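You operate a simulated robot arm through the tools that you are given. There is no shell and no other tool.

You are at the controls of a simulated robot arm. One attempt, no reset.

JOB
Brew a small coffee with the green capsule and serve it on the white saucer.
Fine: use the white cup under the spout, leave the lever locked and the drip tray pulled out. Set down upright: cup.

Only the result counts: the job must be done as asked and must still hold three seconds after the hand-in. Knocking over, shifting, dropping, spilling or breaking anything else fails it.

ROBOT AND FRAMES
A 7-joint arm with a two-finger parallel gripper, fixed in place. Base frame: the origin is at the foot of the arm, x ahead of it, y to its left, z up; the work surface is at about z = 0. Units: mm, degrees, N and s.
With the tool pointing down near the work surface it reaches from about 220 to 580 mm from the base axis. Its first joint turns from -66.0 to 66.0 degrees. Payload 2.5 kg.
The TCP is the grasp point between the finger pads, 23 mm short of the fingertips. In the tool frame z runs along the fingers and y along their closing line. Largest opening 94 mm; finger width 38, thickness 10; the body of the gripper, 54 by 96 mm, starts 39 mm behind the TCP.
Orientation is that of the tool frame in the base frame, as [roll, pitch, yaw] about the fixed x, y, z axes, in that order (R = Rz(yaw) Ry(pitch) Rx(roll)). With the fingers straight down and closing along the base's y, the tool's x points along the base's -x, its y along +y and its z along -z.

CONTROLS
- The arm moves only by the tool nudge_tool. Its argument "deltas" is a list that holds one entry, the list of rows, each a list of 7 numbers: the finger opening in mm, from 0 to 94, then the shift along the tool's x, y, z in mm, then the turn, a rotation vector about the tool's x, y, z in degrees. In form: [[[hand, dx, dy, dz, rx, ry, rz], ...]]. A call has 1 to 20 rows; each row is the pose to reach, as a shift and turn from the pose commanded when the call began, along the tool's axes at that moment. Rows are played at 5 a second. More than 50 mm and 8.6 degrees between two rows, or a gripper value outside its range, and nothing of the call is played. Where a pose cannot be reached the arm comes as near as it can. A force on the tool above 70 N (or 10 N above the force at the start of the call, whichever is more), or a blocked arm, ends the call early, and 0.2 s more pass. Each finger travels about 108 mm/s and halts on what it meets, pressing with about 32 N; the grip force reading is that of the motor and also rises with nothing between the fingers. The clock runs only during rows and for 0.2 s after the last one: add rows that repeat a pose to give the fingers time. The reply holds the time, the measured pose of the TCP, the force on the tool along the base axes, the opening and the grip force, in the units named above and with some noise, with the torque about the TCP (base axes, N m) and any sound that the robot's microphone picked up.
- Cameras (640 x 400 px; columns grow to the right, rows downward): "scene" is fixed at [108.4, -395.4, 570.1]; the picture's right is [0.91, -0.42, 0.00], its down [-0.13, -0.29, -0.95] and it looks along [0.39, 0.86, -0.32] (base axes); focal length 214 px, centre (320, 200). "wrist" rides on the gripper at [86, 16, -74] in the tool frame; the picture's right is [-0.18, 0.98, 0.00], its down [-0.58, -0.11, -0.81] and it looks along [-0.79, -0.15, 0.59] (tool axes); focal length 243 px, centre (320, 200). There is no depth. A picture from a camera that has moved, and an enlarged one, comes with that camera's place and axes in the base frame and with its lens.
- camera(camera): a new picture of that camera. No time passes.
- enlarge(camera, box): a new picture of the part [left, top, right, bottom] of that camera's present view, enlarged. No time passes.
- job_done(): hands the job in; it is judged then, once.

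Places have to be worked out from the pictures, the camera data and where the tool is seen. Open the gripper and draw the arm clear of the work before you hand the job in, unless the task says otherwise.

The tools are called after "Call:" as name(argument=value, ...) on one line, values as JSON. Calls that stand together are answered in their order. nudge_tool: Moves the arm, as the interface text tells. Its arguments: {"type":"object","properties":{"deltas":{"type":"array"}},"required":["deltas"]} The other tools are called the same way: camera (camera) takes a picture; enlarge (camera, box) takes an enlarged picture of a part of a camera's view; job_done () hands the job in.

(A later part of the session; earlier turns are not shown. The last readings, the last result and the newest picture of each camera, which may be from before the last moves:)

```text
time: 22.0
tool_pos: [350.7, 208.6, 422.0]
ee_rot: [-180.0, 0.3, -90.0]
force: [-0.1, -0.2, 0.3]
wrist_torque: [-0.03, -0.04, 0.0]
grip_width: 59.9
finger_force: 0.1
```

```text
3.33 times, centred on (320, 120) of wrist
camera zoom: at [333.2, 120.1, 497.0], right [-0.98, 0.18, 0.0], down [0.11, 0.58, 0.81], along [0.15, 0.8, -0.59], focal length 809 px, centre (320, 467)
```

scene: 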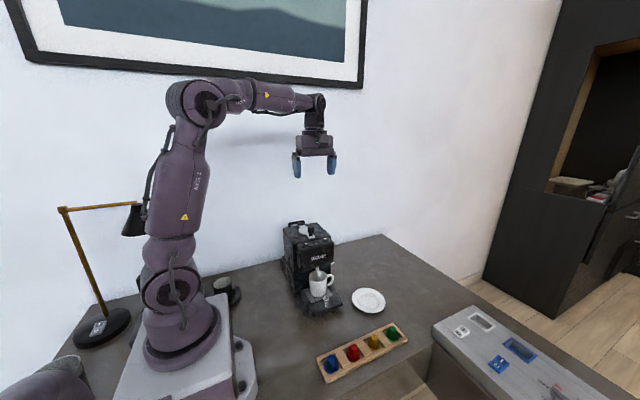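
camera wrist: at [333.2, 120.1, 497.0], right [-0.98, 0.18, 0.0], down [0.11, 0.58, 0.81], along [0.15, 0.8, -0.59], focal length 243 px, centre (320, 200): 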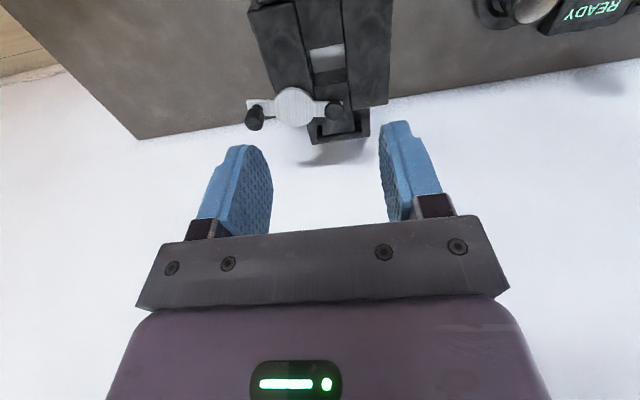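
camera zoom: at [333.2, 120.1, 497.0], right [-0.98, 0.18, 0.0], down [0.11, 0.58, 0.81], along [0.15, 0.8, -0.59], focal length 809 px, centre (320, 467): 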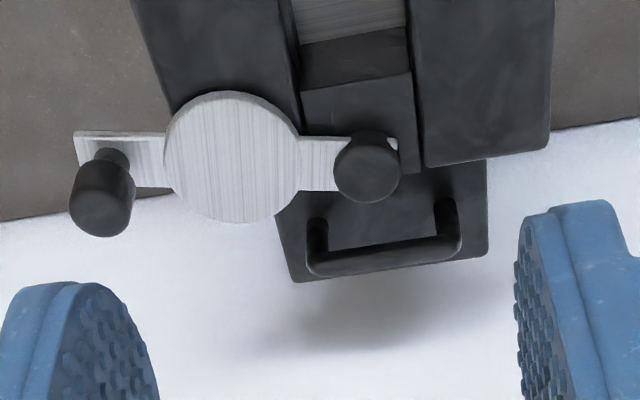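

A row step was too long, so nothing moved; I repeat the same travel with shorter steps.

Call:
nudge_tool(deltas=[[[60, 35, -16, 0, 0, 0, 0], [60, 70, -33, 0, 0, 0, 0], [60, 105, -49, 0, 0, 0, 0], [60, 140, -66, 0, 0, 0, 0], [60, 175, -82, 0, 0, 0, 0], [60, 210, -99, 0, 0, 0, 0], [60, 245, -115, 10, 0, 0, 0], [60, 278, -131, 30, 0, 0, 0], [60, 278, -131, 70, 0, 0, 0], [60, 278, -131, 110, 0, 0, 0], [60, 278, -131, 150, 0, 0, 0], [60, 278, -131, 190, 0, 0, 0], [60, 278, -131, 230, 0, 0, 0], [60, 278, -131, 230, 0, 0, 0]]])

Call:
camera(camera="wrist")

Call:
enlarge(camera="wrist", box=[240, 60, 400, 180])

```text
time: 25.0
tool_pos: [481.2, -73.2, 189.6]
ee_rot: [-179.9, 0.3, -90.1]
force: [-1.0, -0.4, 0.2]
wrist_torque: [-0.03, -0.02, 0.02]
grip_width: 59.9
finger_force: 0.1
```

```text
taken
camera wrist: at [464.3, -159.8, 265.0], right [-0.98, 0.18, 0.0], down [0.11, 0.58, 0.81], along [0.15, 0.8, -0.59], focal length 243 px, centre (320, 200)
```

wrist: 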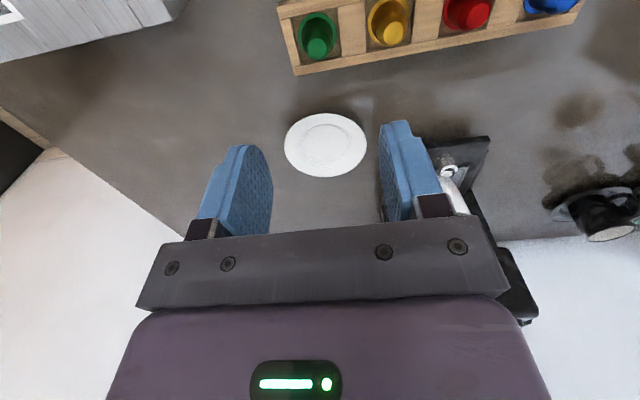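

```text
3.33 times, centred on (320, 120) of wrist
camera zoom: at [464.3, -159.8, 265.0], right [-0.98, 0.18, 0.0], down [0.11, 0.58, 0.81], along [0.15, 0.8, -0.59], focal length 809 px, centre (320, 467)
```

zoom: 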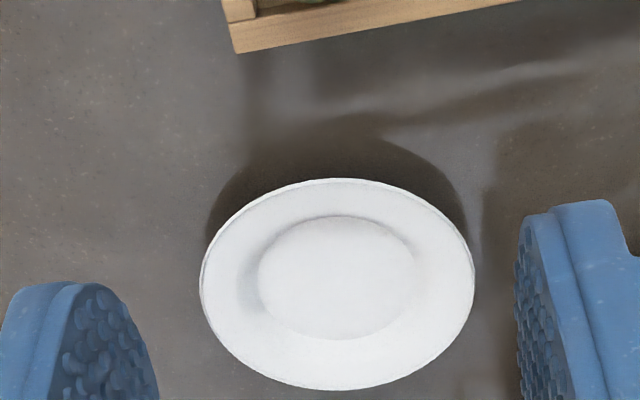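

I enlarge the capsule at the top of the view.

Call:
enlarge(camera="wrist", box=[270, 0, 390, 75])

Call:
enlarge(camera="wrist", box=[280, 0, 360, 60])

```text
5.33 times, centred on (330, 38) of wrist
camera zoom: at [464.3, -159.8, 265.0], right [-0.98, 0.18, 0.0], down [0.11, 0.58, 0.81], along [0.15, 0.8, -0.59], focal length 1294 px, centre (267, 1067)
```

zoom: 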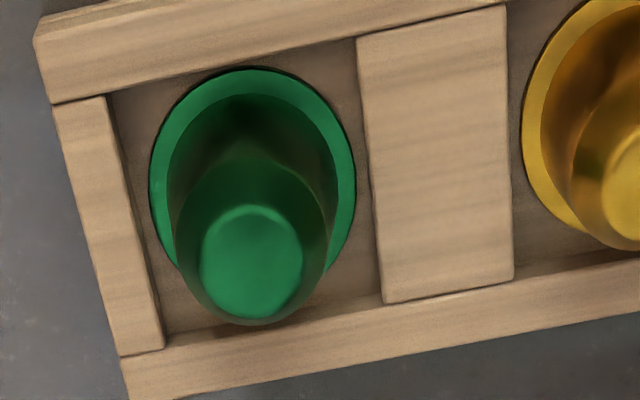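

```text
6.67 times, centred on (320, 30) of wrist
camera zoom: at [464.3, -159.8, 265.0], right [-0.98, 0.18, 0.0], down [0.11, 0.58, 0.81], along [0.15, 0.8, -0.59], focal length 1618 px, centre (320, 1333)
```

zoom: 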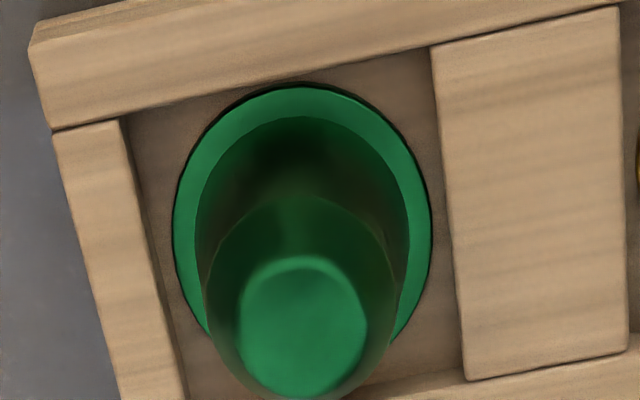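

The capsule centres at about (483.3,−70.5), flange 36 mm, top z≈38; rack walls z≈18. I descend to z≈75 over it and check alignment.

Call:
nudge_tool(deltas=[[[60, -2.7, -2.3, 40, 0, 0, 0], [60, -2.7, -2.3, 80, 0, 0, 0], [60, -2.7, -2.3, 114, 0, 0, 0], [60, -2.7, -2.3, 114, 0, 0, 0]]])

Call:
enlarge(camera="wrist", box=[240, 80, 400, 200])

Call:
enlarge(camera="scene", box=[350, 280, 450, 350])

```text
time: 26.0
tool_pos: [483.7, -69.4, 75.3]
ee_rot: [-179.7, 0.2, -90.1]
force: [-0.4, -0.3, -0.3]
wrist_torque: [0.02, 0.05, -0.02]
grip_width: 59.9
finger_force: 0.0
```

```text
3.33 times, centred on (320, 140) of wrist
camera zoom: at [467.5, -156.0, 150.5], right [-0.98, 0.18, 0.0], down [0.11, 0.58, 0.81], along [0.15, 0.8, -0.59], focal length 809 px, centre (320, 400)
```

zoom: 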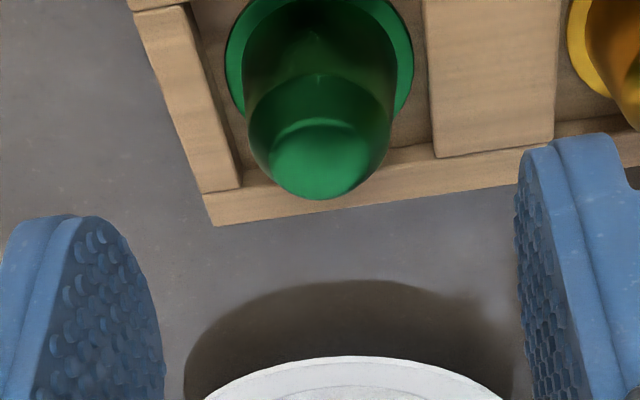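

```text
5.71 times, centred on (400, 315) of scene
camera zoom: at [108.4, -395.4, 570.1], right [0.91, -0.42, 0.0], down [-0.13, -0.29, -0.95], along [0.39, 0.86, -0.32], focal length 1226 px, centre (-137, -457)
```

zoom: 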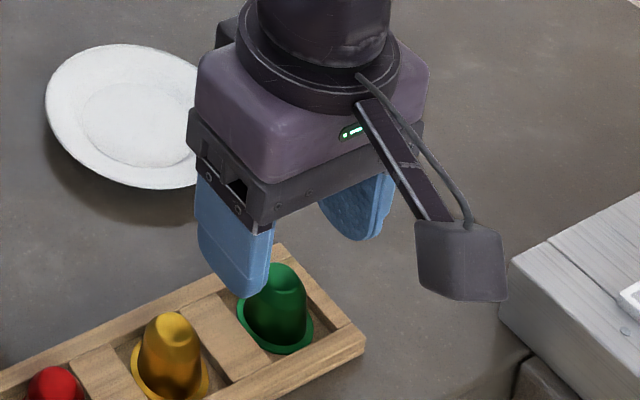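

Alignment is within 1–2 mm. I descend so the tips are at z≈20, just above the rack walls, and close on the capsule body.

Call:
nudge_tool(deltas=[[[50, 1, 0, 15, 0, 0, 0], [50, 1, 0, 28, 0, 0, 0], [50, 1, 0, 32, 0, 0, 0], [40, 1, 0, 32, 0, 0, 0], [30, 1, 0, 32, 0, 0, 0], [20, 1, 0, 32, 0, 0, 0], [20, 1, 0, 32, 0, 0, 0]]])

Call:
enlarge(camera="wrist", box=[240, 80, 400, 200])

Call:
enlarge(camera="scene", box=[350, 290, 430, 350])

```text
time: 27.6
tool_pos: [485.9, -67.4, 43.7]
ee_rot: [-179.9, 0.3, -90.1]
force: [0.1, 0.2, 0.8]
wrist_torque: [0.0, -0.01, 0.0]
grip_width: 21.6
finger_force: 24.2
```

```text
3.33 times, centred on (320, 140) of wrist
camera zoom: at [468.3, -155.2, 119.4], right [-0.98, 0.18, 0.0], down [0.11, 0.58, 0.81], along [0.15, 0.8, -0.59], focal length 809 px, centre (320, 400)
```

zoom: 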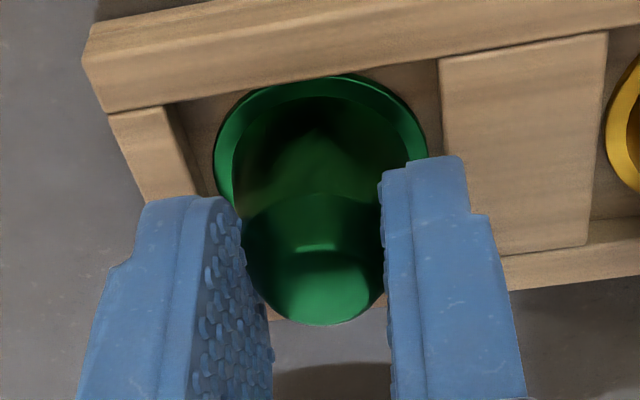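

```text
6.67 times, centred on (390, 320) of scene
camera zoom: at [108.4, -395.4, 570.1], right [0.91, -0.42, 0.0], down [-0.13, -0.29, -0.95], along [0.39, 0.86, -0.32], focal length 1430 px, centre (-147, -600)
```

zoom: 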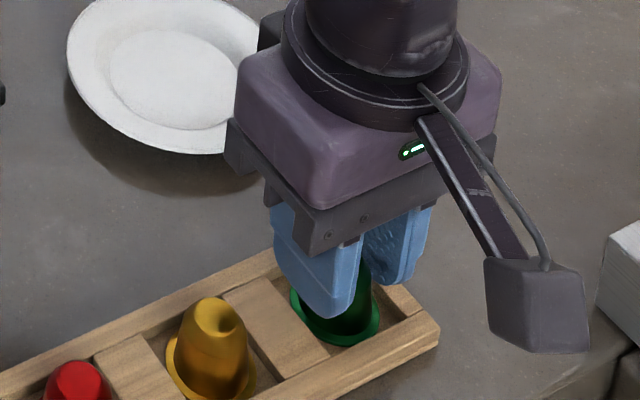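

Grip closed at 21.6 mm with the capsule between the pads. I lift slowly and check that it comes up straight.

Call:
nudge_tool(deltas=[[[15, 0, 0, -5, 0, 0, 0], [15, 0, 0, -15, 0, 0, 0], [15, 0, 0, -30, 0, 0, 0], [15, 0, 0, -50, 0, 0, 0], [15, 0, 0, -50, 0, 0, 0]]])

Call:
enlarge(camera="wrist", box=[240, 80, 400, 200])

Call:
enlarge(camera="scene", box=[350, 280, 430, 340])

```text
time: 28.8
tool_pos: [485.4, -69.0, 93.1]
ee_rot: [-179.8, 0.3, -89.9]
force: [-0.1, 0.0, 0.2]
wrist_torque: [0.02, -0.01, 0.0]
grip_width: 16.8
finger_force: 32.1
```

```text
3.33 times, centred on (320, 140) of wrist
camera zoom: at [468.3, -155.5, 169.1], right [-0.98, 0.18, 0.0], down [0.11, 0.58, 0.81], along [0.15, 0.8, -0.59], focal length 809 px, centre (320, 400)
```

zoom: 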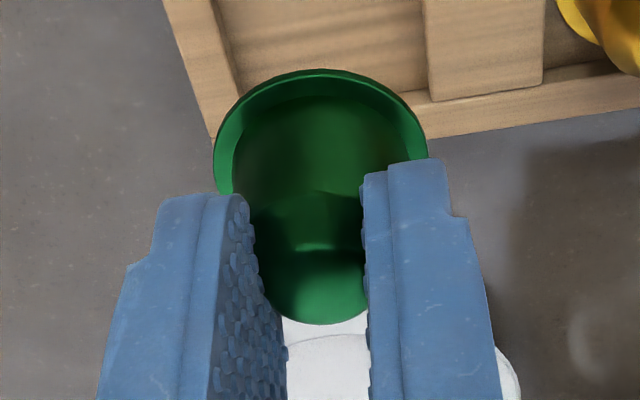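

```text
6.67 times, centred on (390, 310) of scene
camera zoom: at [108.4, -395.4, 570.1], right [0.91, -0.42, 0.0], down [-0.13, -0.29, -0.95], along [0.39, 0.86, -0.32], focal length 1430 px, centre (-147, -533)
```

zoom: 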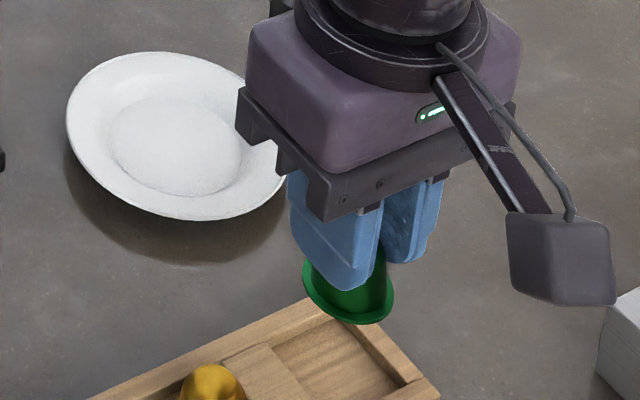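

The capsule hangs upright, held by its upper 13 mm with the flange about 15 mm below the tips. I raise it and carry it high across to above the well.

Call:
nudge_tool(deltas=[[[15, 0, 0, -40, 0, 0, 0], [15, 0, 0, -80, 0, 0, 0], [15, 0, 0, -120, 0, 0, 0], [15, 0, 0, -160, 0, 0, 0], [15, 0, 0, -200, 0, 0, 0], [15, -20, 8, -217, 0, 0, 0], [15, -55, 23, -217, 0, 0, 0], [15, -90, 38, -217, 0, 0, 0], [15, -125, 53, -217, 0, 0, 0], [15, -160, 68, -217, 0, 0, 0], [15, -195, 83, -217, 0, 0, 0], [15, -230, 98, -217, 0, 0, 0], [15, -265, 113, -217, 0, 0, 0], [15, -295, 126, -217, 0, 0, 0], [15, -315, 133, -217, 0, 0, 0], [15, -322, 136, -217, 0, 0, 0], [15, -322, 136, -217, 0, 0, 0]]])

Call:
camera(camera="wrist")

Call:
enlarge(camera="wrist", box=[240, 80, 400, 200])

Call:
enlarge(camera="scene", box=[280, 190, 360, 250])

```text
time: 32.4
tool_pos: [347.2, 251.8, 312.2]
ee_rot: [180.0, 0.3, -90.0]
force: [-0.1, -0.9, -0.3]
wrist_torque: [-0.04, 0.02, 0.02]
grip_width: 16.3
finger_force: 32.0
```

```text
taken
camera wrist: at [330.4, 165.0, 387.0], right [-0.98, 0.18, 0.0], down [0.11, 0.58, 0.81], along [0.15, 0.8, -0.59], focal length 243 px, centre (320, 200)
```

wrist: 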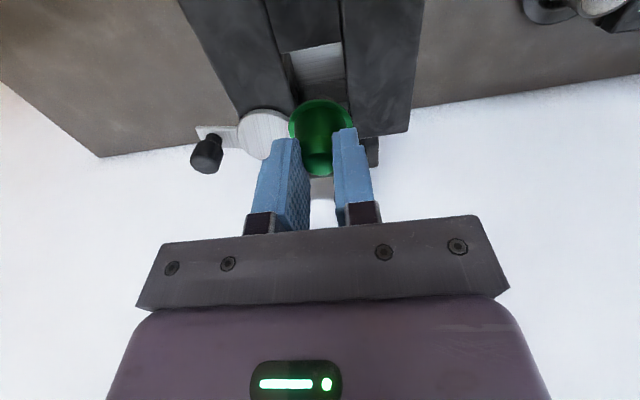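

```text
3.33 times, centred on (320, 140) of wrist
camera zoom: at [330.4, 165.0, 387.0], right [-0.98, 0.18, 0.0], down [0.11, 0.58, 0.81], along [0.15, 0.8, -0.59], focal length 809 px, centre (320, 400)
```

zoom: 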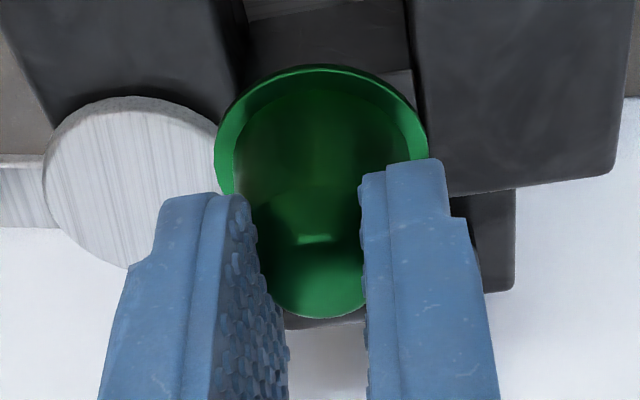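

```text
6.67 times, centred on (320, 220) of scene
camera zoom: at [108.4, -395.4, 570.1], right [0.91, -0.42, 0.0], down [-0.13, -0.29, -0.95], along [0.39, 0.86, -0.32], focal length 1430 px, centre (320, 67)
```

zoom: 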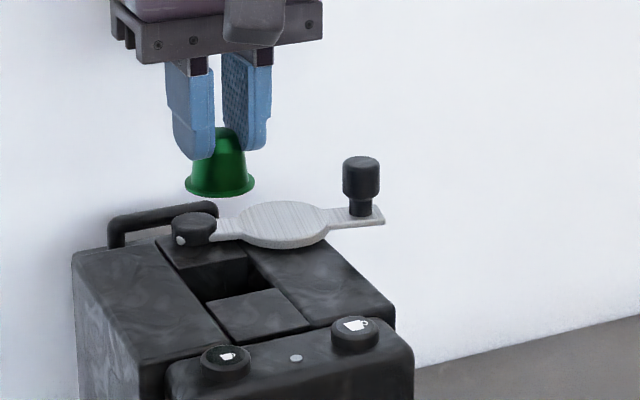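

I measure the well again from this closer pose.

Call:
enlarge(camera="wrist", box=[270, 30, 370, 105])

Call:
enlarge(camera="scene", box=[295, 205, 335, 240])

```text
5.33 times, centred on (320, 68) of wrist
camera zoom: at [330.4, 165.0, 387.0], right [-0.98, 0.18, 0.0], down [0.11, 0.58, 0.81], along [0.15, 0.8, -0.59], focal length 1294 px, centre (320, 907)
```

zoom: 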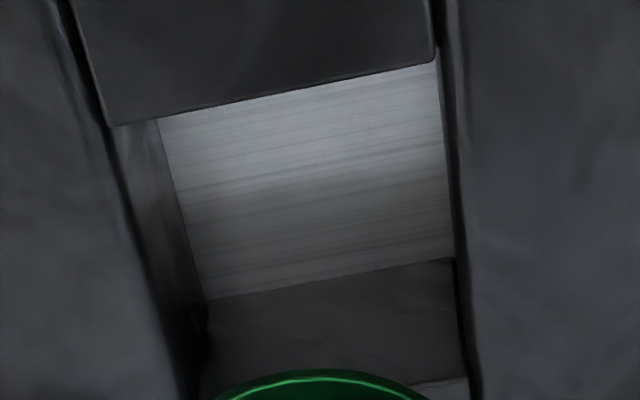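

```text
11.43 times, centred on (315, 222) of scene
camera zoom: at [108.4, -395.4, 570.1], right [0.91, -0.42, 0.0], down [-0.13, -0.29, -0.95], along [0.39, 0.86, -0.32], focal length 2451 px, centre (377, -57)
```

zoom: 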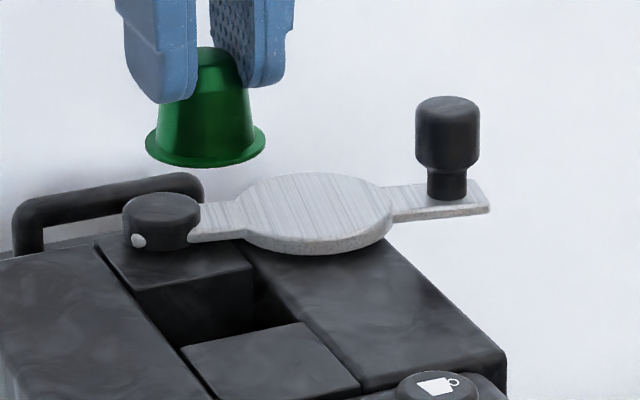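

From this view the well centres at about (348.2,250.9); with the capsule 1.3 mm forward in the grip I need a shift of about (+1.3,+1.0). I lower until the flange is just above the well and check.

Call:
nudge_tool(deltas=[[[15, -1, -1.3, 15, 0, 0, 0], [15, -1, -1.3, 30, 0, 0, 0], [15, -1, -1.3, 42, 0, 0, 0], [15, -1, -1.3, 48, 0, 0, 0], [15, -1, -1.3, 48, 0, 0, 0]]])

Call:
enlarge(camera="wrist", box=[260, 70, 380, 160])

Call:
enlarge(camera="scene", box=[295, 205, 335, 240])

```text
time: 33.6
tool_pos: [348.4, 253.2, 264.3]
ee_rot: [-179.9, 0.4, -90.0]
force: [0.2, 0.6, 1.1]
wrist_torque: [0.0, 0.0, 0.0]
grip_width: 16.3
finger_force: 32.6
```

```text
4.44 times, centred on (320, 115) of wrist
camera zoom: at [332.4, 166.7, 339.0], right [-0.98, 0.18, 0.0], down [0.11, 0.58, 0.81], along [0.15, 0.8, -0.59], focal length 1078 px, centre (320, 578)
```

zoom: 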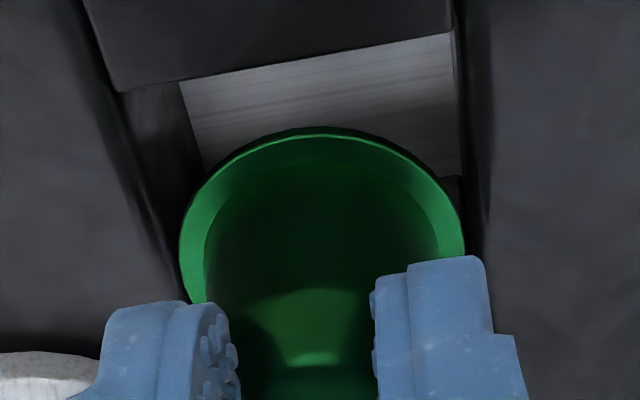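

```text
11.43 times, centred on (315, 222) of scene
camera zoom: at [108.4, -395.4, 570.1], right [0.91, -0.42, 0.0], down [-0.13, -0.29, -0.95], along [0.39, 0.86, -0.32], focal length 2451 px, centre (377, -57)
```

zoom: 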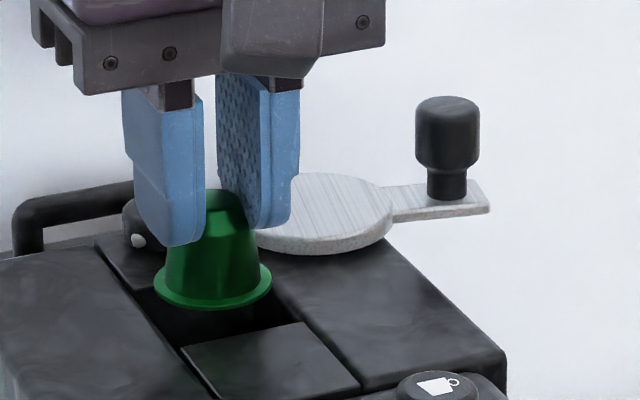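

Flange and well agree within about 0.7 mm. I nudge that out and lower the capsule into the well until the tips are just above the top surface.

Call:
nudge_tool(deltas=[[[15, 0.5, -0.5, 6, 0, 0, 0], [15, 0.5, -0.5, 11, 0, 0, 0], [15, 0.5, -0.5, 16, 0, 0, 0], [15, 0.5, -0.5, 20, 0, 0, 0], [15, 0.5, -0.5, 20, 0, 0, 0]]])

Call:
enlarge(camera="wrist", box=[260, 70, 380, 160])

Call:
enlarge(camera="scene", box=[295, 205, 335, 240])

```text
time: 34.8
tool_pos: [350.5, 255.0, 244.0]
ee_rot: [-179.9, 0.3, -90.1]
force: [-0.1, -0.6, -0.3]
wrist_torque: [-0.01, 0.02, -0.05]
grip_width: 17.8
finger_force: 31.7
```

```text
4.44 times, centred on (320, 115) of wrist
camera zoom: at [333.1, 167.0, 319.3], right [-0.98, 0.18, 0.0], down [0.11, 0.58, 0.81], along [0.15, 0.8, -0.59], focal length 1078 px, centre (320, 578)
```

zoom: 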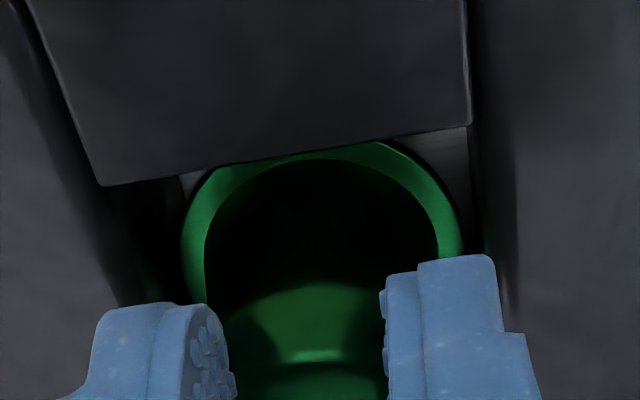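

```text
11.43 times, centred on (315, 222) of scene
camera zoom: at [108.4, -395.4, 570.1], right [0.91, -0.42, 0.0], down [-0.13, -0.29, -0.95], along [0.39, 0.86, -0.32], focal length 2451 px, centre (377, -57)
```

zoom: 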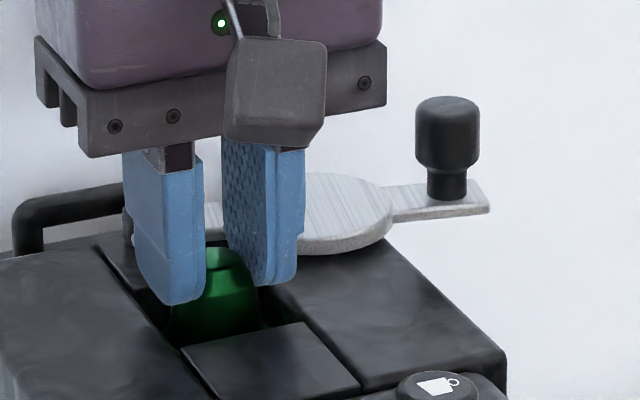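

The flange is inside the well with no contact force. I open the fingers a little to let the capsule settle, then rise.

Call:
nudge_tool(deltas=[[[22, 0, 0, 1, 0, 0, 0], [34, 0, 0, 1, 0, 0, 0], [36, 0, 0, 1, 0, 0, 0], [36, 0, 0, 1, 0, 0, 0], [36, 0, 0, -15, 0, 0, 0], [36, 0, 0, -40, 0, 0, 0], [40, 10, 0, -80, 0, 0, 0], [40, 30, 0, -110, 0, 0, 0], [40, 30, 0, -110, 0, 0, 0]]])

Call:
enlarge(camera="wrist", box=[260, 30, 380, 120])

Call:
enlarge(camera="scene", box=[295, 205, 335, 240])

```text
time: 36.8
tool_pos: [349.8, 222.9, 352.9]
ee_rot: [-179.8, 0.3, -90.1]
force: [-0.4, -0.5, -0.6]
wrist_torque: [-0.01, 0.0, 0.02]
grip_width: 40.3
finger_force: 0.0
```

```text
4.44 times, centred on (320, 75) of wrist
camera zoom: at [332.9, 135.4, 428.8], right [-0.98, 0.18, 0.0], down [0.11, 0.58, 0.81], along [0.15, 0.8, -0.59], focal length 1078 px, centre (320, 756)
```

zoom: 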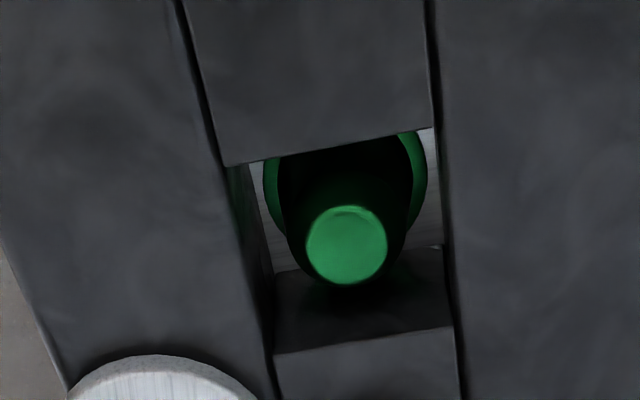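

```text
11.43 times, centred on (315, 222) of scene
camera zoom: at [108.3, -395.4, 570.1], right [0.91, -0.42, 0.0], down [-0.13, -0.29, -0.95], along [0.39, 0.86, -0.32], focal length 2451 px, centre (377, -57)
```

zoom: 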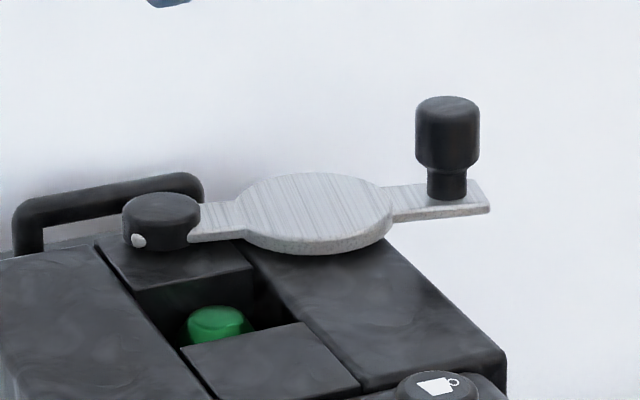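

The capsule sits upright on the well floor, its top below the rim. Next I return to the lever knob at about (450,284), turning the hand back to the angle I released it at.

Call:
nudge_tool(deltas=[[[60, -5, -9, 0, 0, 0, -7.8], [60, -10, -18, 0, 0, 0, -15.6], [60, -16, -27, 0, 0, 0, -23.4], [60, -22, -36, 0, 0, 0, -31.2], [60, -28, -45, 0, 0, 0, -39], [60, -34, -54, 0, 0, 0, -46.8], [60, -40, -63, 0, 0, 0, -54.6], [60, -46, -72, 0, 0, 0, -62.4], [60, -52, -82, 0, 0, 0, -70.2], [60, -57, -92, 10, 0, 0, -78], [60, -61, -100, 33, 0, 0, -85.4], [60, -61, -100, 33, 0, 0, -85.4]]])

Call:
camera(camera="wrist")

Call:
enlarge(camera="wrist", box=[240, 60, 400, 180])

```text
time: 39.4
tool_pos: [448.5, 284.6, 321.8]
ee_rot: [-179.7, -0.1, -4.4]
force: [0.1, 0.0, 0.0]
wrist_torque: [-0.05, 0.0, -0.02]
grip_width: 59.9
finger_force: 0.2
```

```text
taken
camera wrist: at [533.9, 260.4, 398.1], right [-0.26, -0.97, -0.01], down [-0.57, 0.15, 0.81], along [-0.78, 0.21, -0.59], focal length 243 px, centre (320, 200)
```

wrist: 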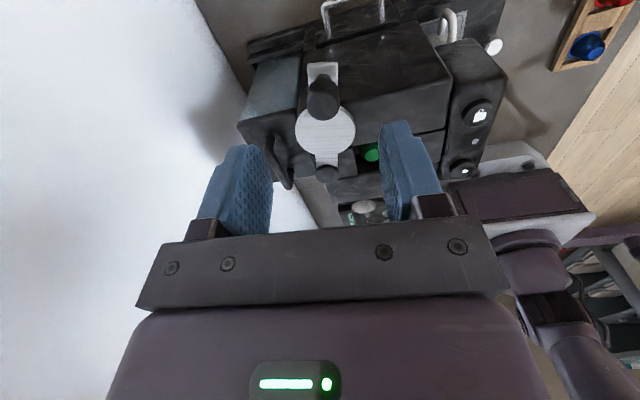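

```text
3.33 times, centred on (320, 120) of wrist
camera zoom: at [533.9, 260.4, 398.1], right [-0.26, -0.97, -0.01], down [-0.57, 0.15, 0.81], along [-0.78, 0.21, -0.59], focal length 809 px, centre (320, 467)
```

zoom: 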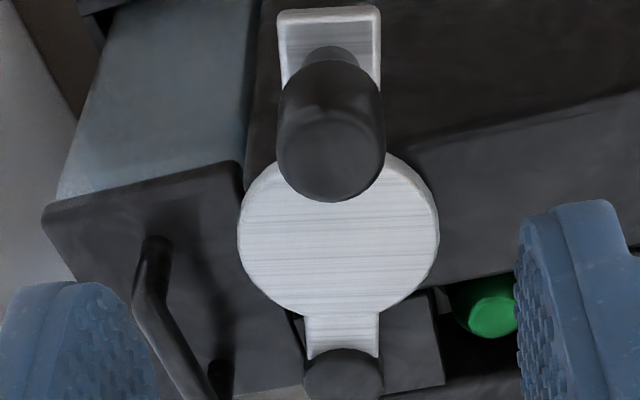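

The knob is within 2 mm of the tool axis. I descend and close on it.

Call:
nudge_tool(deltas=[[[60, -1, 1, 25, 0, 0, 0], [60, -1, 1, 50, 0, 0, 0], [60, -1, 1, 63, 0, 0, 0], [40, -1, 1, 63, 0, 0, 0], [18, -1, 1, 63, 0, 0, 0], [15, -1, 1, 63, 0, 0, 0]]])

```text
time: 40.8
tool_pos: [450.7, 283.4, 259.4]
ee_rot: [-179.7, -0.1, -4.6]
force: [1.1, -0.3, -3.4]
wrist_torque: [-0.03, -0.35, 0.01]
grip_width: 21.3
finger_force: 44.7
```

Knob gripped. I swing the lever back along its arc to about 32° first.

Call:
nudge_tool(deltas=[[[15, -1, 7, 0, 0, 0, 4], [15, -2.4, 14.2, 0, 0, 0, 8], [15, -4.3, 21.2, 0, 0, 0, 12], [15, -6.7, 28.1, 0, 0, 0, 16], [15, -9.6, 34.7, 0, 0, 0, 20], [15, -12.8, 41.2, 0, 0, 0, 24], [15, -16.7, 47.3, 0, 0, 0, 28], [15, -20.8, 53.2, 0, 0, 0, 32], [15, -25.5, 58.7, 0, 0, 0, 36], [15, -30.4, 64, 0, 0, 0, 40], [15, -35.8, 68.9, 0, 0, 0, 44], [15, -41.3, 73.5, 0, 0, 0, 48], [15, -41.3, 73.5, 0, 0, 0, 48]]])

Call:
enlarge(camera="scene", box=[280, 200, 360, 260])

```text
time: 43.6
tool_pos: [401.9, 215.4, 259.7]
ee_rot: [-179.6, 0.4, -52.5]
force: [-9.7, 18.1, 10.1]
wrist_torque: [-0.03, -0.15, -0.07]
grip_width: 21.1
finger_force: 44.8
```

```text
6.67 times, centred on (320, 230) of scene
camera zoom: at [108.3, -395.4, 570.1], right [0.91, -0.42, 0.0], down [-0.13, -0.29, -0.95], along [0.39, 0.86, -0.32], focal length 1430 px, centre (320, 0)
```

zoom: 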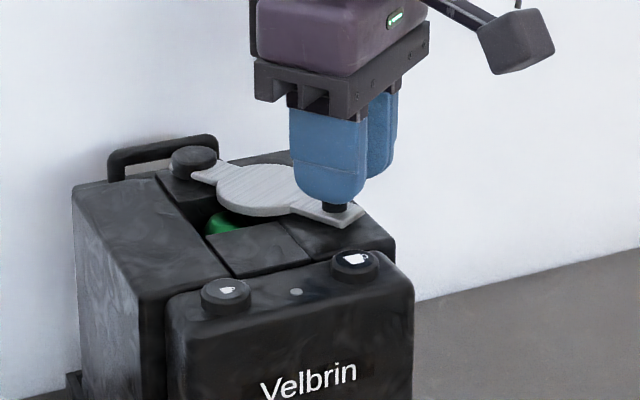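

The lever is at 32° with a small inward radial load, so I use a radius of 102 mm and finish the swing to the locked position.

Call:
nudge_tool(deltas=[[[15, -1.8, 7, 0, 0, 0, 4], [15, -3.9, 13.9, 0, 0, 0, 8], [15, -5.9, 20.8, 0, 0, 0, 12], [15, -8.1, 27.5, 0, 0, 0, 16], [15, -11, 34, 0, 0, 0, 20], [15, -14.3, 40.3, 0, 0, 0, 24], [15, -18, 46.4, 0, 0, 0, 28], [15, -21, 50.8, 0, 0, 0, 31], [15, -21, 50.8, 0, 0, 0, 31]]])

Call:
enlarge(camera="scene", box=[280, 200, 360, 260])

```text
time: 45.6
tool_pos: [351.3, 200.5, 259.5]
ee_rot: [-179.5, 0.6, -83.6]
force: [10.5, 23.7, 8.3]
wrist_torque: [0.17, -0.28, 0.01]
grip_width: 21.2
finger_force: 45.1
```

```text
6.67 times, centred on (320, 230) of scene
camera zoom: at [108.3, -395.4, 570.1], right [0.91, -0.42, 0.0], down [-0.13, -0.29, -0.95], along [0.39, 0.86, -0.32], focal length 1430 px, centre (320, 0)
```

zoom: 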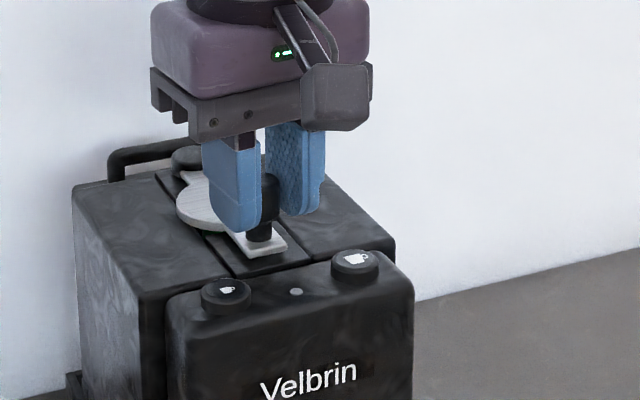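

The lever is back in line at the stop (force +10 N in x). I press 2 mm further toward −x while relieving the y load, to make sure that it locks.

Call:
nudge_tool(deltas=[[[15, -2.7, 0, 0, 0, 0, 0], [15, -2.7, 1, 0, 0, 0, 0], [15, -2.7, 2, 0, 0, 0, 0], [15, -2.7, 2, 0, 0, 0, 0]]])

Call:
enlarge(camera="scene", box=[285, 215, 335, 250])

```text
time: 46.6
tool_pos: [350.6, 201.2, 259.3]
ee_rot: [-179.4, 0.2, -83.8]
force: [28.0, 3.7, -3.2]
wrist_torque: [-0.5, -0.67, -0.37]
grip_width: 21.5
finger_force: 44.4
```

```text
11.43 times, centred on (310, 232) of scene
camera zoom: at [108.4, -395.4, 570.1], right [0.91, -0.42, 0.0], down [-0.13, -0.29, -0.95], along [0.39, 0.86, -0.32], focal length 2451 px, centre (434, -171)
```

zoom: 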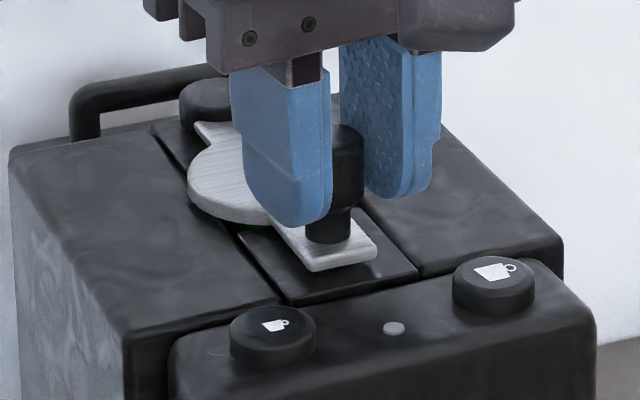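

The stop is firm (28 N), so the lever is home. I relieve the load, open and rise, then compare with the starting picture.

Call:
nudge_tool(deltas=[[[15, 0, -1.5, 0, 0, 0, 0], [40, 0, -1.5, 0, 0, 0, 0], [60, 0, -1.5, 0, 0, 0, 0], [60, 0, -1.5, -20, 0, 0, 0], [60, 0, -1.5, -60, 0, 0, 0], [60, 0, -1.5, -100, 0, 0, 0], [60, 0, -1.5, -100, 0, 0, 0]]])

Call:
enlarge(camera="scene", box=[270, 215, 350, 265])

Call:
enlarge(camera="wrist", box=[240, 40, 400, 200])

```text
time: 48.2
tool_pos: [347.5, 201.1, 357.9]
ee_rot: [-179.9, 0.3, -83.7]
force: [0.2, -0.1, 0.5]
wrist_torque: [-0.02, -0.01, 0.02]
grip_width: 59.8
finger_force: 0.0
```

```text
8.00 times, centred on (310, 240) of scene
camera zoom: at [108.3, -395.4, 570.1], right [0.91, -0.42, 0.0], down [-0.13, -0.29, -0.95], along [0.39, 0.86, -0.32], focal length 1716 px, centre (400, -120)
```

zoom: 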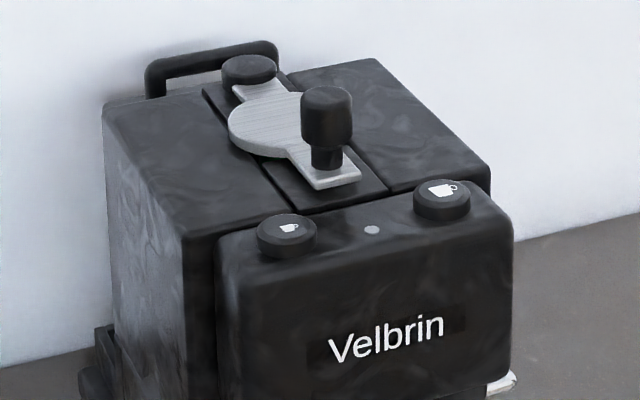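

```text
2.50 times, centred on (320, 120) of wrist
camera zoom: at [339.8, 112.4, 433.8], right [-1.0, 0.07, 0.0], down [0.04, 0.59, 0.81], along [0.06, 0.81, -0.59], focal length 606 px, centre (320, 400)
```

zoom: 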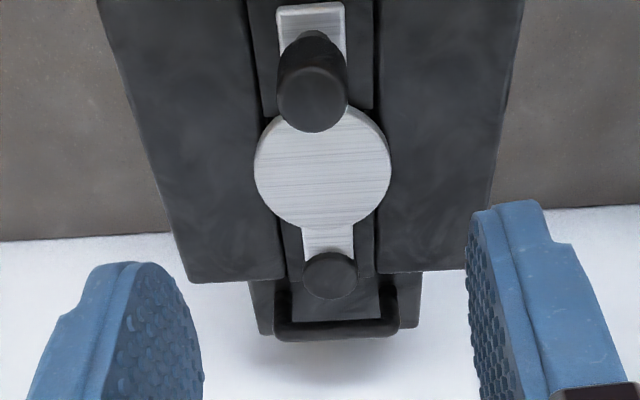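

The lever matches its starting place exactly. Now I look closely at the tray and the body behind it from lower in front, to judge the tray's travel.

Call:
nudge_tool(deltas=[[[60, 40, 5, 0, 0, 0, 2], [60, 80, 10, 0, 0, 0, 4], [60, 120, 15, 0, 0, 0, 6.3], [60, 160, 20, 10, 0, 0, 6.3], [60, 184.6, 23, 45, 0, 0, 6.3], [60, 184.6, 23, 85, 0, 0, 6.3], [60, 184.6, 23, 125, 0, 0, 6.3], [60, 184.6, 23, 143, 0, 0, 6.3], [60, 184.6, 23, 143, 0, 0, 6.3]]])

Call:
camera(camera="wrist")

Call:
enlarge(camera="wrist", box=[260, 80, 400, 200])

```text
time: 50.2
tool_pos: [346.2, 15.7, 213.7]
ee_rot: [-180.0, 0.3, -89.9]
force: [0.7, -0.2, 0.0]
wrist_torque: [0.03, 0.04, 0.02]
grip_width: 59.8
finger_force: 0.0
```

```text
taken
camera wrist: at [328.7, -72.1, 289.5], right [-0.98, 0.18, 0.0], down [0.11, 0.58, 0.81], along [0.15, 0.8, -0.59], focal length 243 px, centre (320, 200)
```

wrist: 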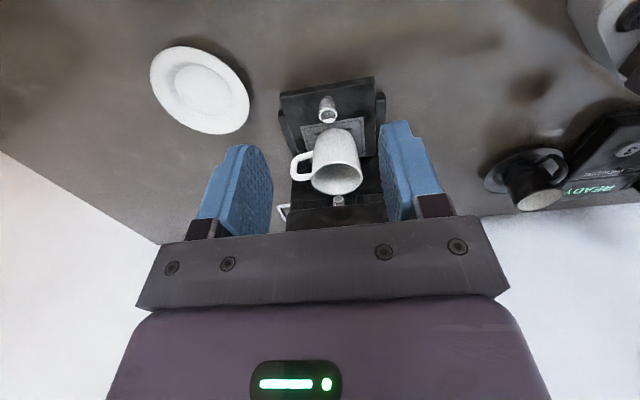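

```text
3.33 times, centred on (330, 140) of wrist
camera zoom: at [328.7, -72.1, 289.5], right [-0.98, 0.18, 0.0], down [0.11, 0.58, 0.81], along [0.15, 0.8, -0.59], focal length 809 px, centre (287, 400)
```

zoom: 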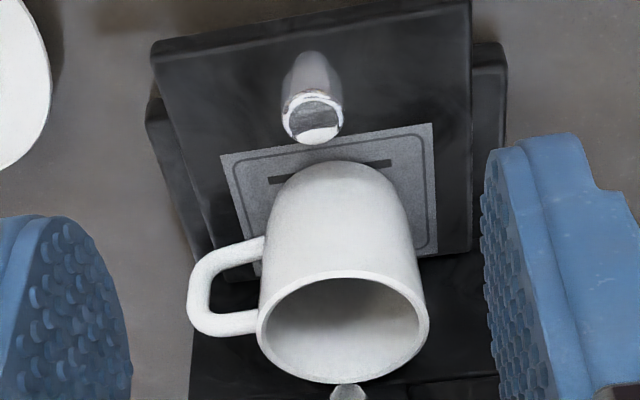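

I open the fingers fully to uncover the tray's rear corner and look again.

Call:
nudge_tool(deltas=[[[80, 0, 0, 0, 0, 0, 0], [94, 0, 0, 0, 0, 0, 0], [94, 0, 0, 0, 0, 0, 0]]])

Call:
enlarge(camera="wrist", box=[330, 120, 400, 200])

Call:
enlarge(camera="wrist", box=[270, 130, 340, 210])

Call:
enlarge(camera="wrist", box=[310, 165, 370, 215])

Call:
enlarge(camera="scene", box=[290, 265, 330, 300])

```text
time: 51.0
tool_pos: [345.8, 16.0, 214.6]
ee_rot: [-179.8, 0.3, -89.9]
force: [-0.1, -0.2, -1.0]
wrist_torque: [-0.02, 0.0, 0.03]
grip_width: 94.0
finger_force: 0.1
```

```text
5.00 times, centred on (365, 160) of wrist
camera zoom: at [328.7, -72.0, 289.9], right [-0.98, 0.18, 0.0], down [0.11, 0.58, 0.81], along [0.15, 0.8, -0.59], focal length 1213 px, centre (95, 400)
```

zoom: 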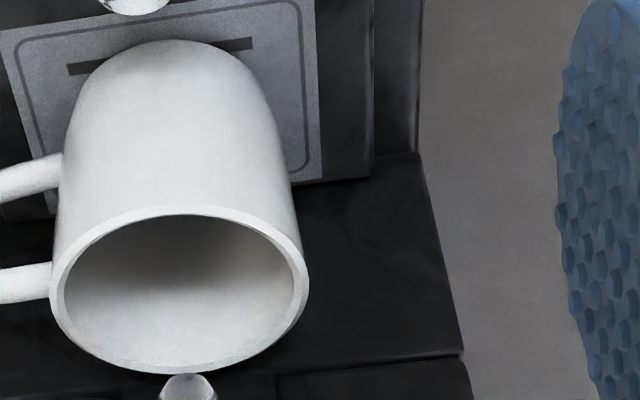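

```text
5.00 times, centred on (305, 170) of wrist
camera zoom: at [328.7, -72.0, 289.9], right [-0.98, 0.18, 0.0], down [0.11, 0.58, 0.81], along [0.15, 0.8, -0.59], focal length 1213 px, centre (395, 350)
```

zoom: 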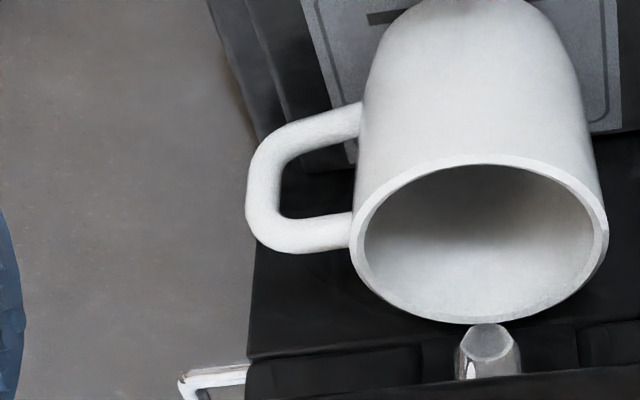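

```text
8.00 times, centred on (340, 190) of wrist
camera zoom: at [328.7, -72.0, 289.9], right [-0.98, 0.18, 0.0], down [0.11, 0.58, 0.81], along [0.15, 0.8, -0.59], focal length 1941 px, centre (160, 280)
```

zoom: 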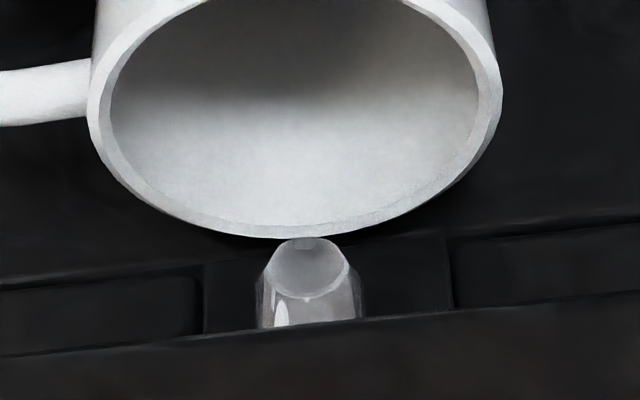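

```text
11.43 times, centred on (310, 282) of scene
camera zoom: at [108.4, -395.4, 570.1], right [0.91, -0.42, 0.0], down [-0.13, -0.29, -0.95], along [0.39, 0.86, -0.32], focal length 2451 px, centre (434, -743)
```

zoom: 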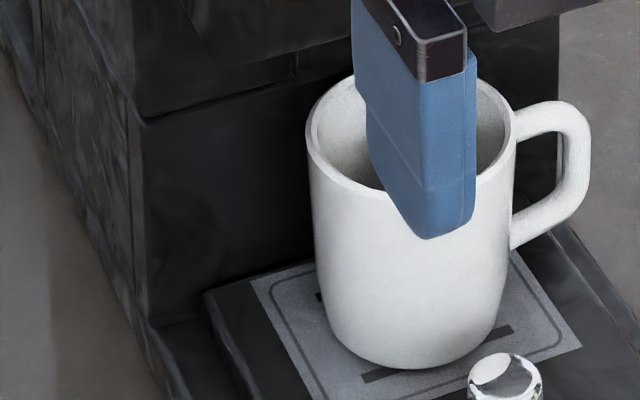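

The numbers now say: cup centre (349,145), nozzle (349.5,158.5), tray rear about 10 mm off the body, so the tray is partly out and pushing it in would centre the cup. The tray's knob is at (349,84), top z≈65; I go down on it with the hand kept a little forward of centre to clear the cup.

Call:
nudge_tool(deltas=[[[60, -20, -1, 30, 0, 0, 0], [60, -40, -2, 60, 0, 0, 0], [60, -63, -3.2, 90, 0, 0, 0], [60, -63, -3.2, 115, 0, 0, 0], [60, -63, -3.2, 115, 0, 0, 0]]])

Call:
enlarge(camera="wrist", box=[240, 80, 400, 220])

Call:
enlarge(camera="scene", box=[280, 240, 380, 320])

```text
time: 52.2
tool_pos: [349.7, 79.4, 102.1]
ee_rot: [-179.8, 0.2, -89.9]
force: [0.3, -0.3, -0.4]
wrist_torque: [-0.01, 0.05, -0.01]
grip_width: 59.9
finger_force: 0.0
```

```text
2.86 times, centred on (320, 150) of wrist
camera zoom: at [332.5, -9.5, 176.7], right [-0.98, 0.18, 0.0], down [0.11, 0.58, 0.81], along [0.15, 0.8, -0.59], focal length 693 px, centre (320, 343)
```

zoom: 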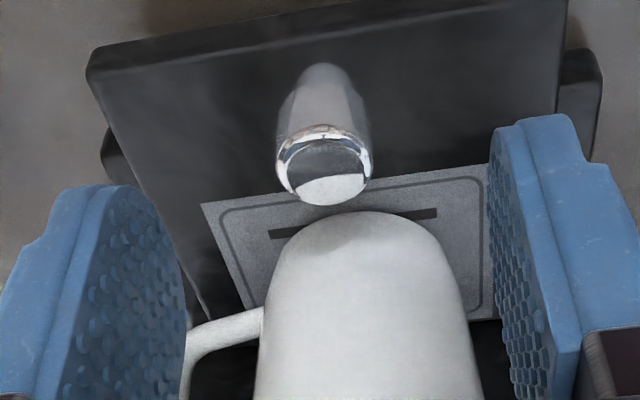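

```text
5.00 times, centred on (330, 280) of scene
camera zoom: at [108.4, -395.4, 570.1], right [0.91, -0.42, 0.0], down [-0.13, -0.29, -0.95], along [0.39, 0.86, -0.32], focal length 1072 px, centre (270, -200)
```

zoom: 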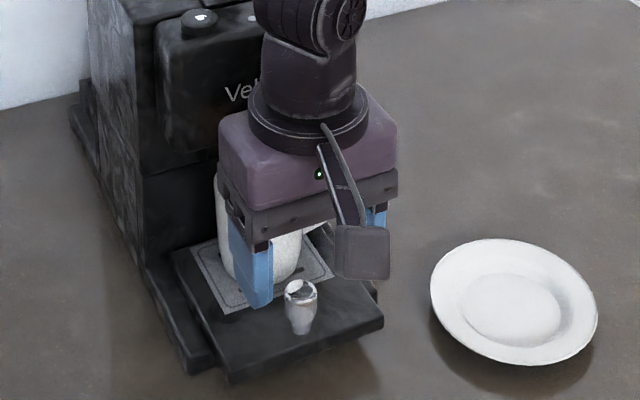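

The knob is centred between the fingers in x and lies within their width in y. I descend to z≈68 and close on it.

Call:
nudge_tool(deltas=[[[60, 0, 0, 14, 0, 0, 0], [60, 0, 0, 26, 0, 0, 0], [60, 0, 0, 33, 0, 0, 0], [40, 0, 0, 33, 0, 0, 0], [15, 0, 0, 33, 0, 0, 0], [15, 0, 0, 33, 0, 0, 0]]])

Call:
enlarge(camera="wrist", box=[240, 80, 400, 220])

Call:
enlarge(camera="scene", box=[280, 240, 380, 320])

```text
time: 53.6
tool_pos: [349.4, 79.8, 67.0]
ee_rot: [-179.8, 0.4, -89.9]
force: [4.5, 1.2, -9.1]
wrist_torque: [-0.14, -0.13, 0.03]
grip_width: 20.3
finger_force: 44.9
```

```text
2.86 times, centred on (320, 150) of wrist
camera zoom: at [333.1, -8.2, 141.7], right [-0.98, 0.18, 0.0], down [0.11, 0.58, 0.81], along [0.15, 0.8, -0.59], focal length 693 px, centre (320, 343)
```

zoom: 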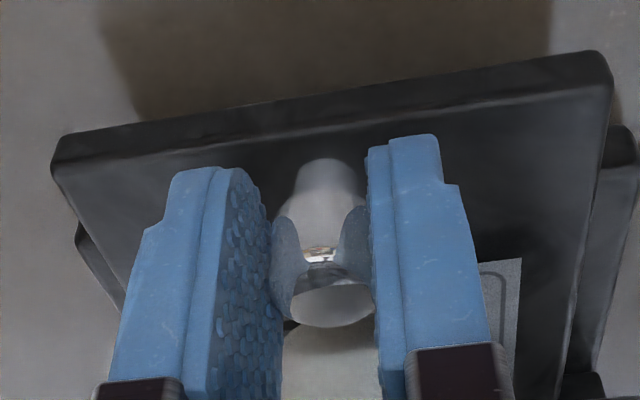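

```text
5.00 times, centred on (330, 280) of scene
camera zoom: at [108.4, -395.4, 570.1], right [0.91, -0.42, 0.0], down [-0.13, -0.29, -0.95], along [0.39, 0.86, -0.32], focal length 1072 px, centre (270, -200)
```

zoom: 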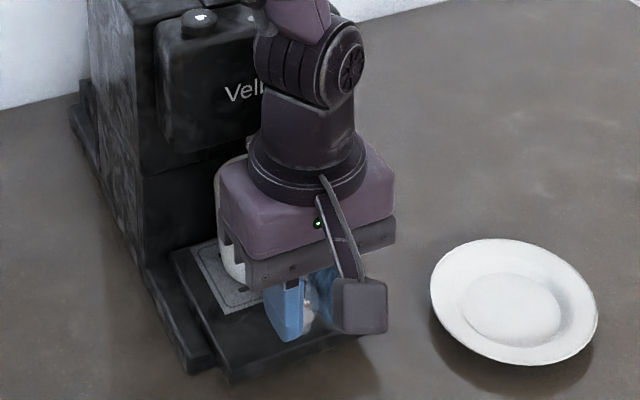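

Knob gripped. I push the tray gently inward (+y) and watch the force.

Call:
nudge_tool(deltas=[[[15, -1.5, 0, -0.5, 0, 0, 0], [15, -3, 0, -0.5, 0, 0, 0], [15, -4.5, 0, -0.5, 0, 0, 0], [15, -6, 0, -0.5, 0, 0, 0], [15, -6, 0, -0.5, 0, 0, 0]]])

Call:
enlarge(camera="wrist", box=[240, 80, 400, 220])

Call:
enlarge(camera="scene", box=[280, 240, 380, 320])

```text
time: 54.8
tool_pos: [349.2, 80.2, 67.3]
ee_rot: [180.0, -0.3, -90.4]
force: [10.0, -32.7, -15.4]
wrist_torque: [-1.11, -0.16, -0.11]
grip_width: 20.1
finger_force: 45.1
```

```text
2.86 times, centred on (320, 150) of wrist
camera zoom: at [332.5, -6.3, 142.8], right [-0.98, 0.19, 0.0], down [0.11, 0.58, 0.8], along [0.15, 0.79, -0.59], focal length 693 px, centre (320, 343)
```

zoom: 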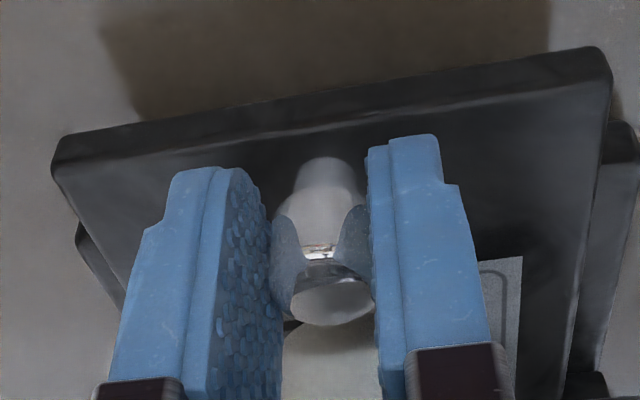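

```text
5.00 times, centred on (330, 280) of scene
camera zoom: at [108.4, -395.3, 570.1], right [0.91, -0.42, 0.0], down [-0.13, -0.29, -0.95], along [0.39, 0.86, -0.32], focal length 1072 px, centre (270, -200)
```

zoom: 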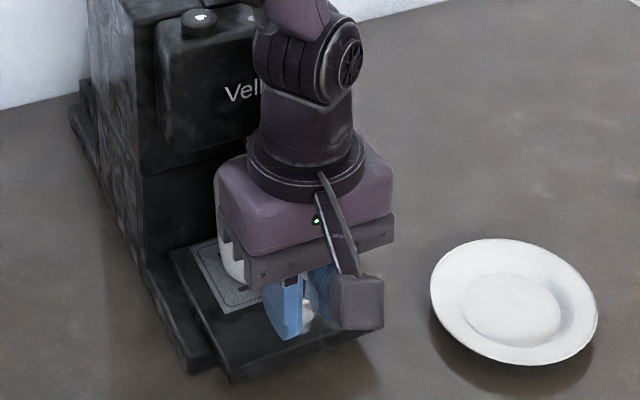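

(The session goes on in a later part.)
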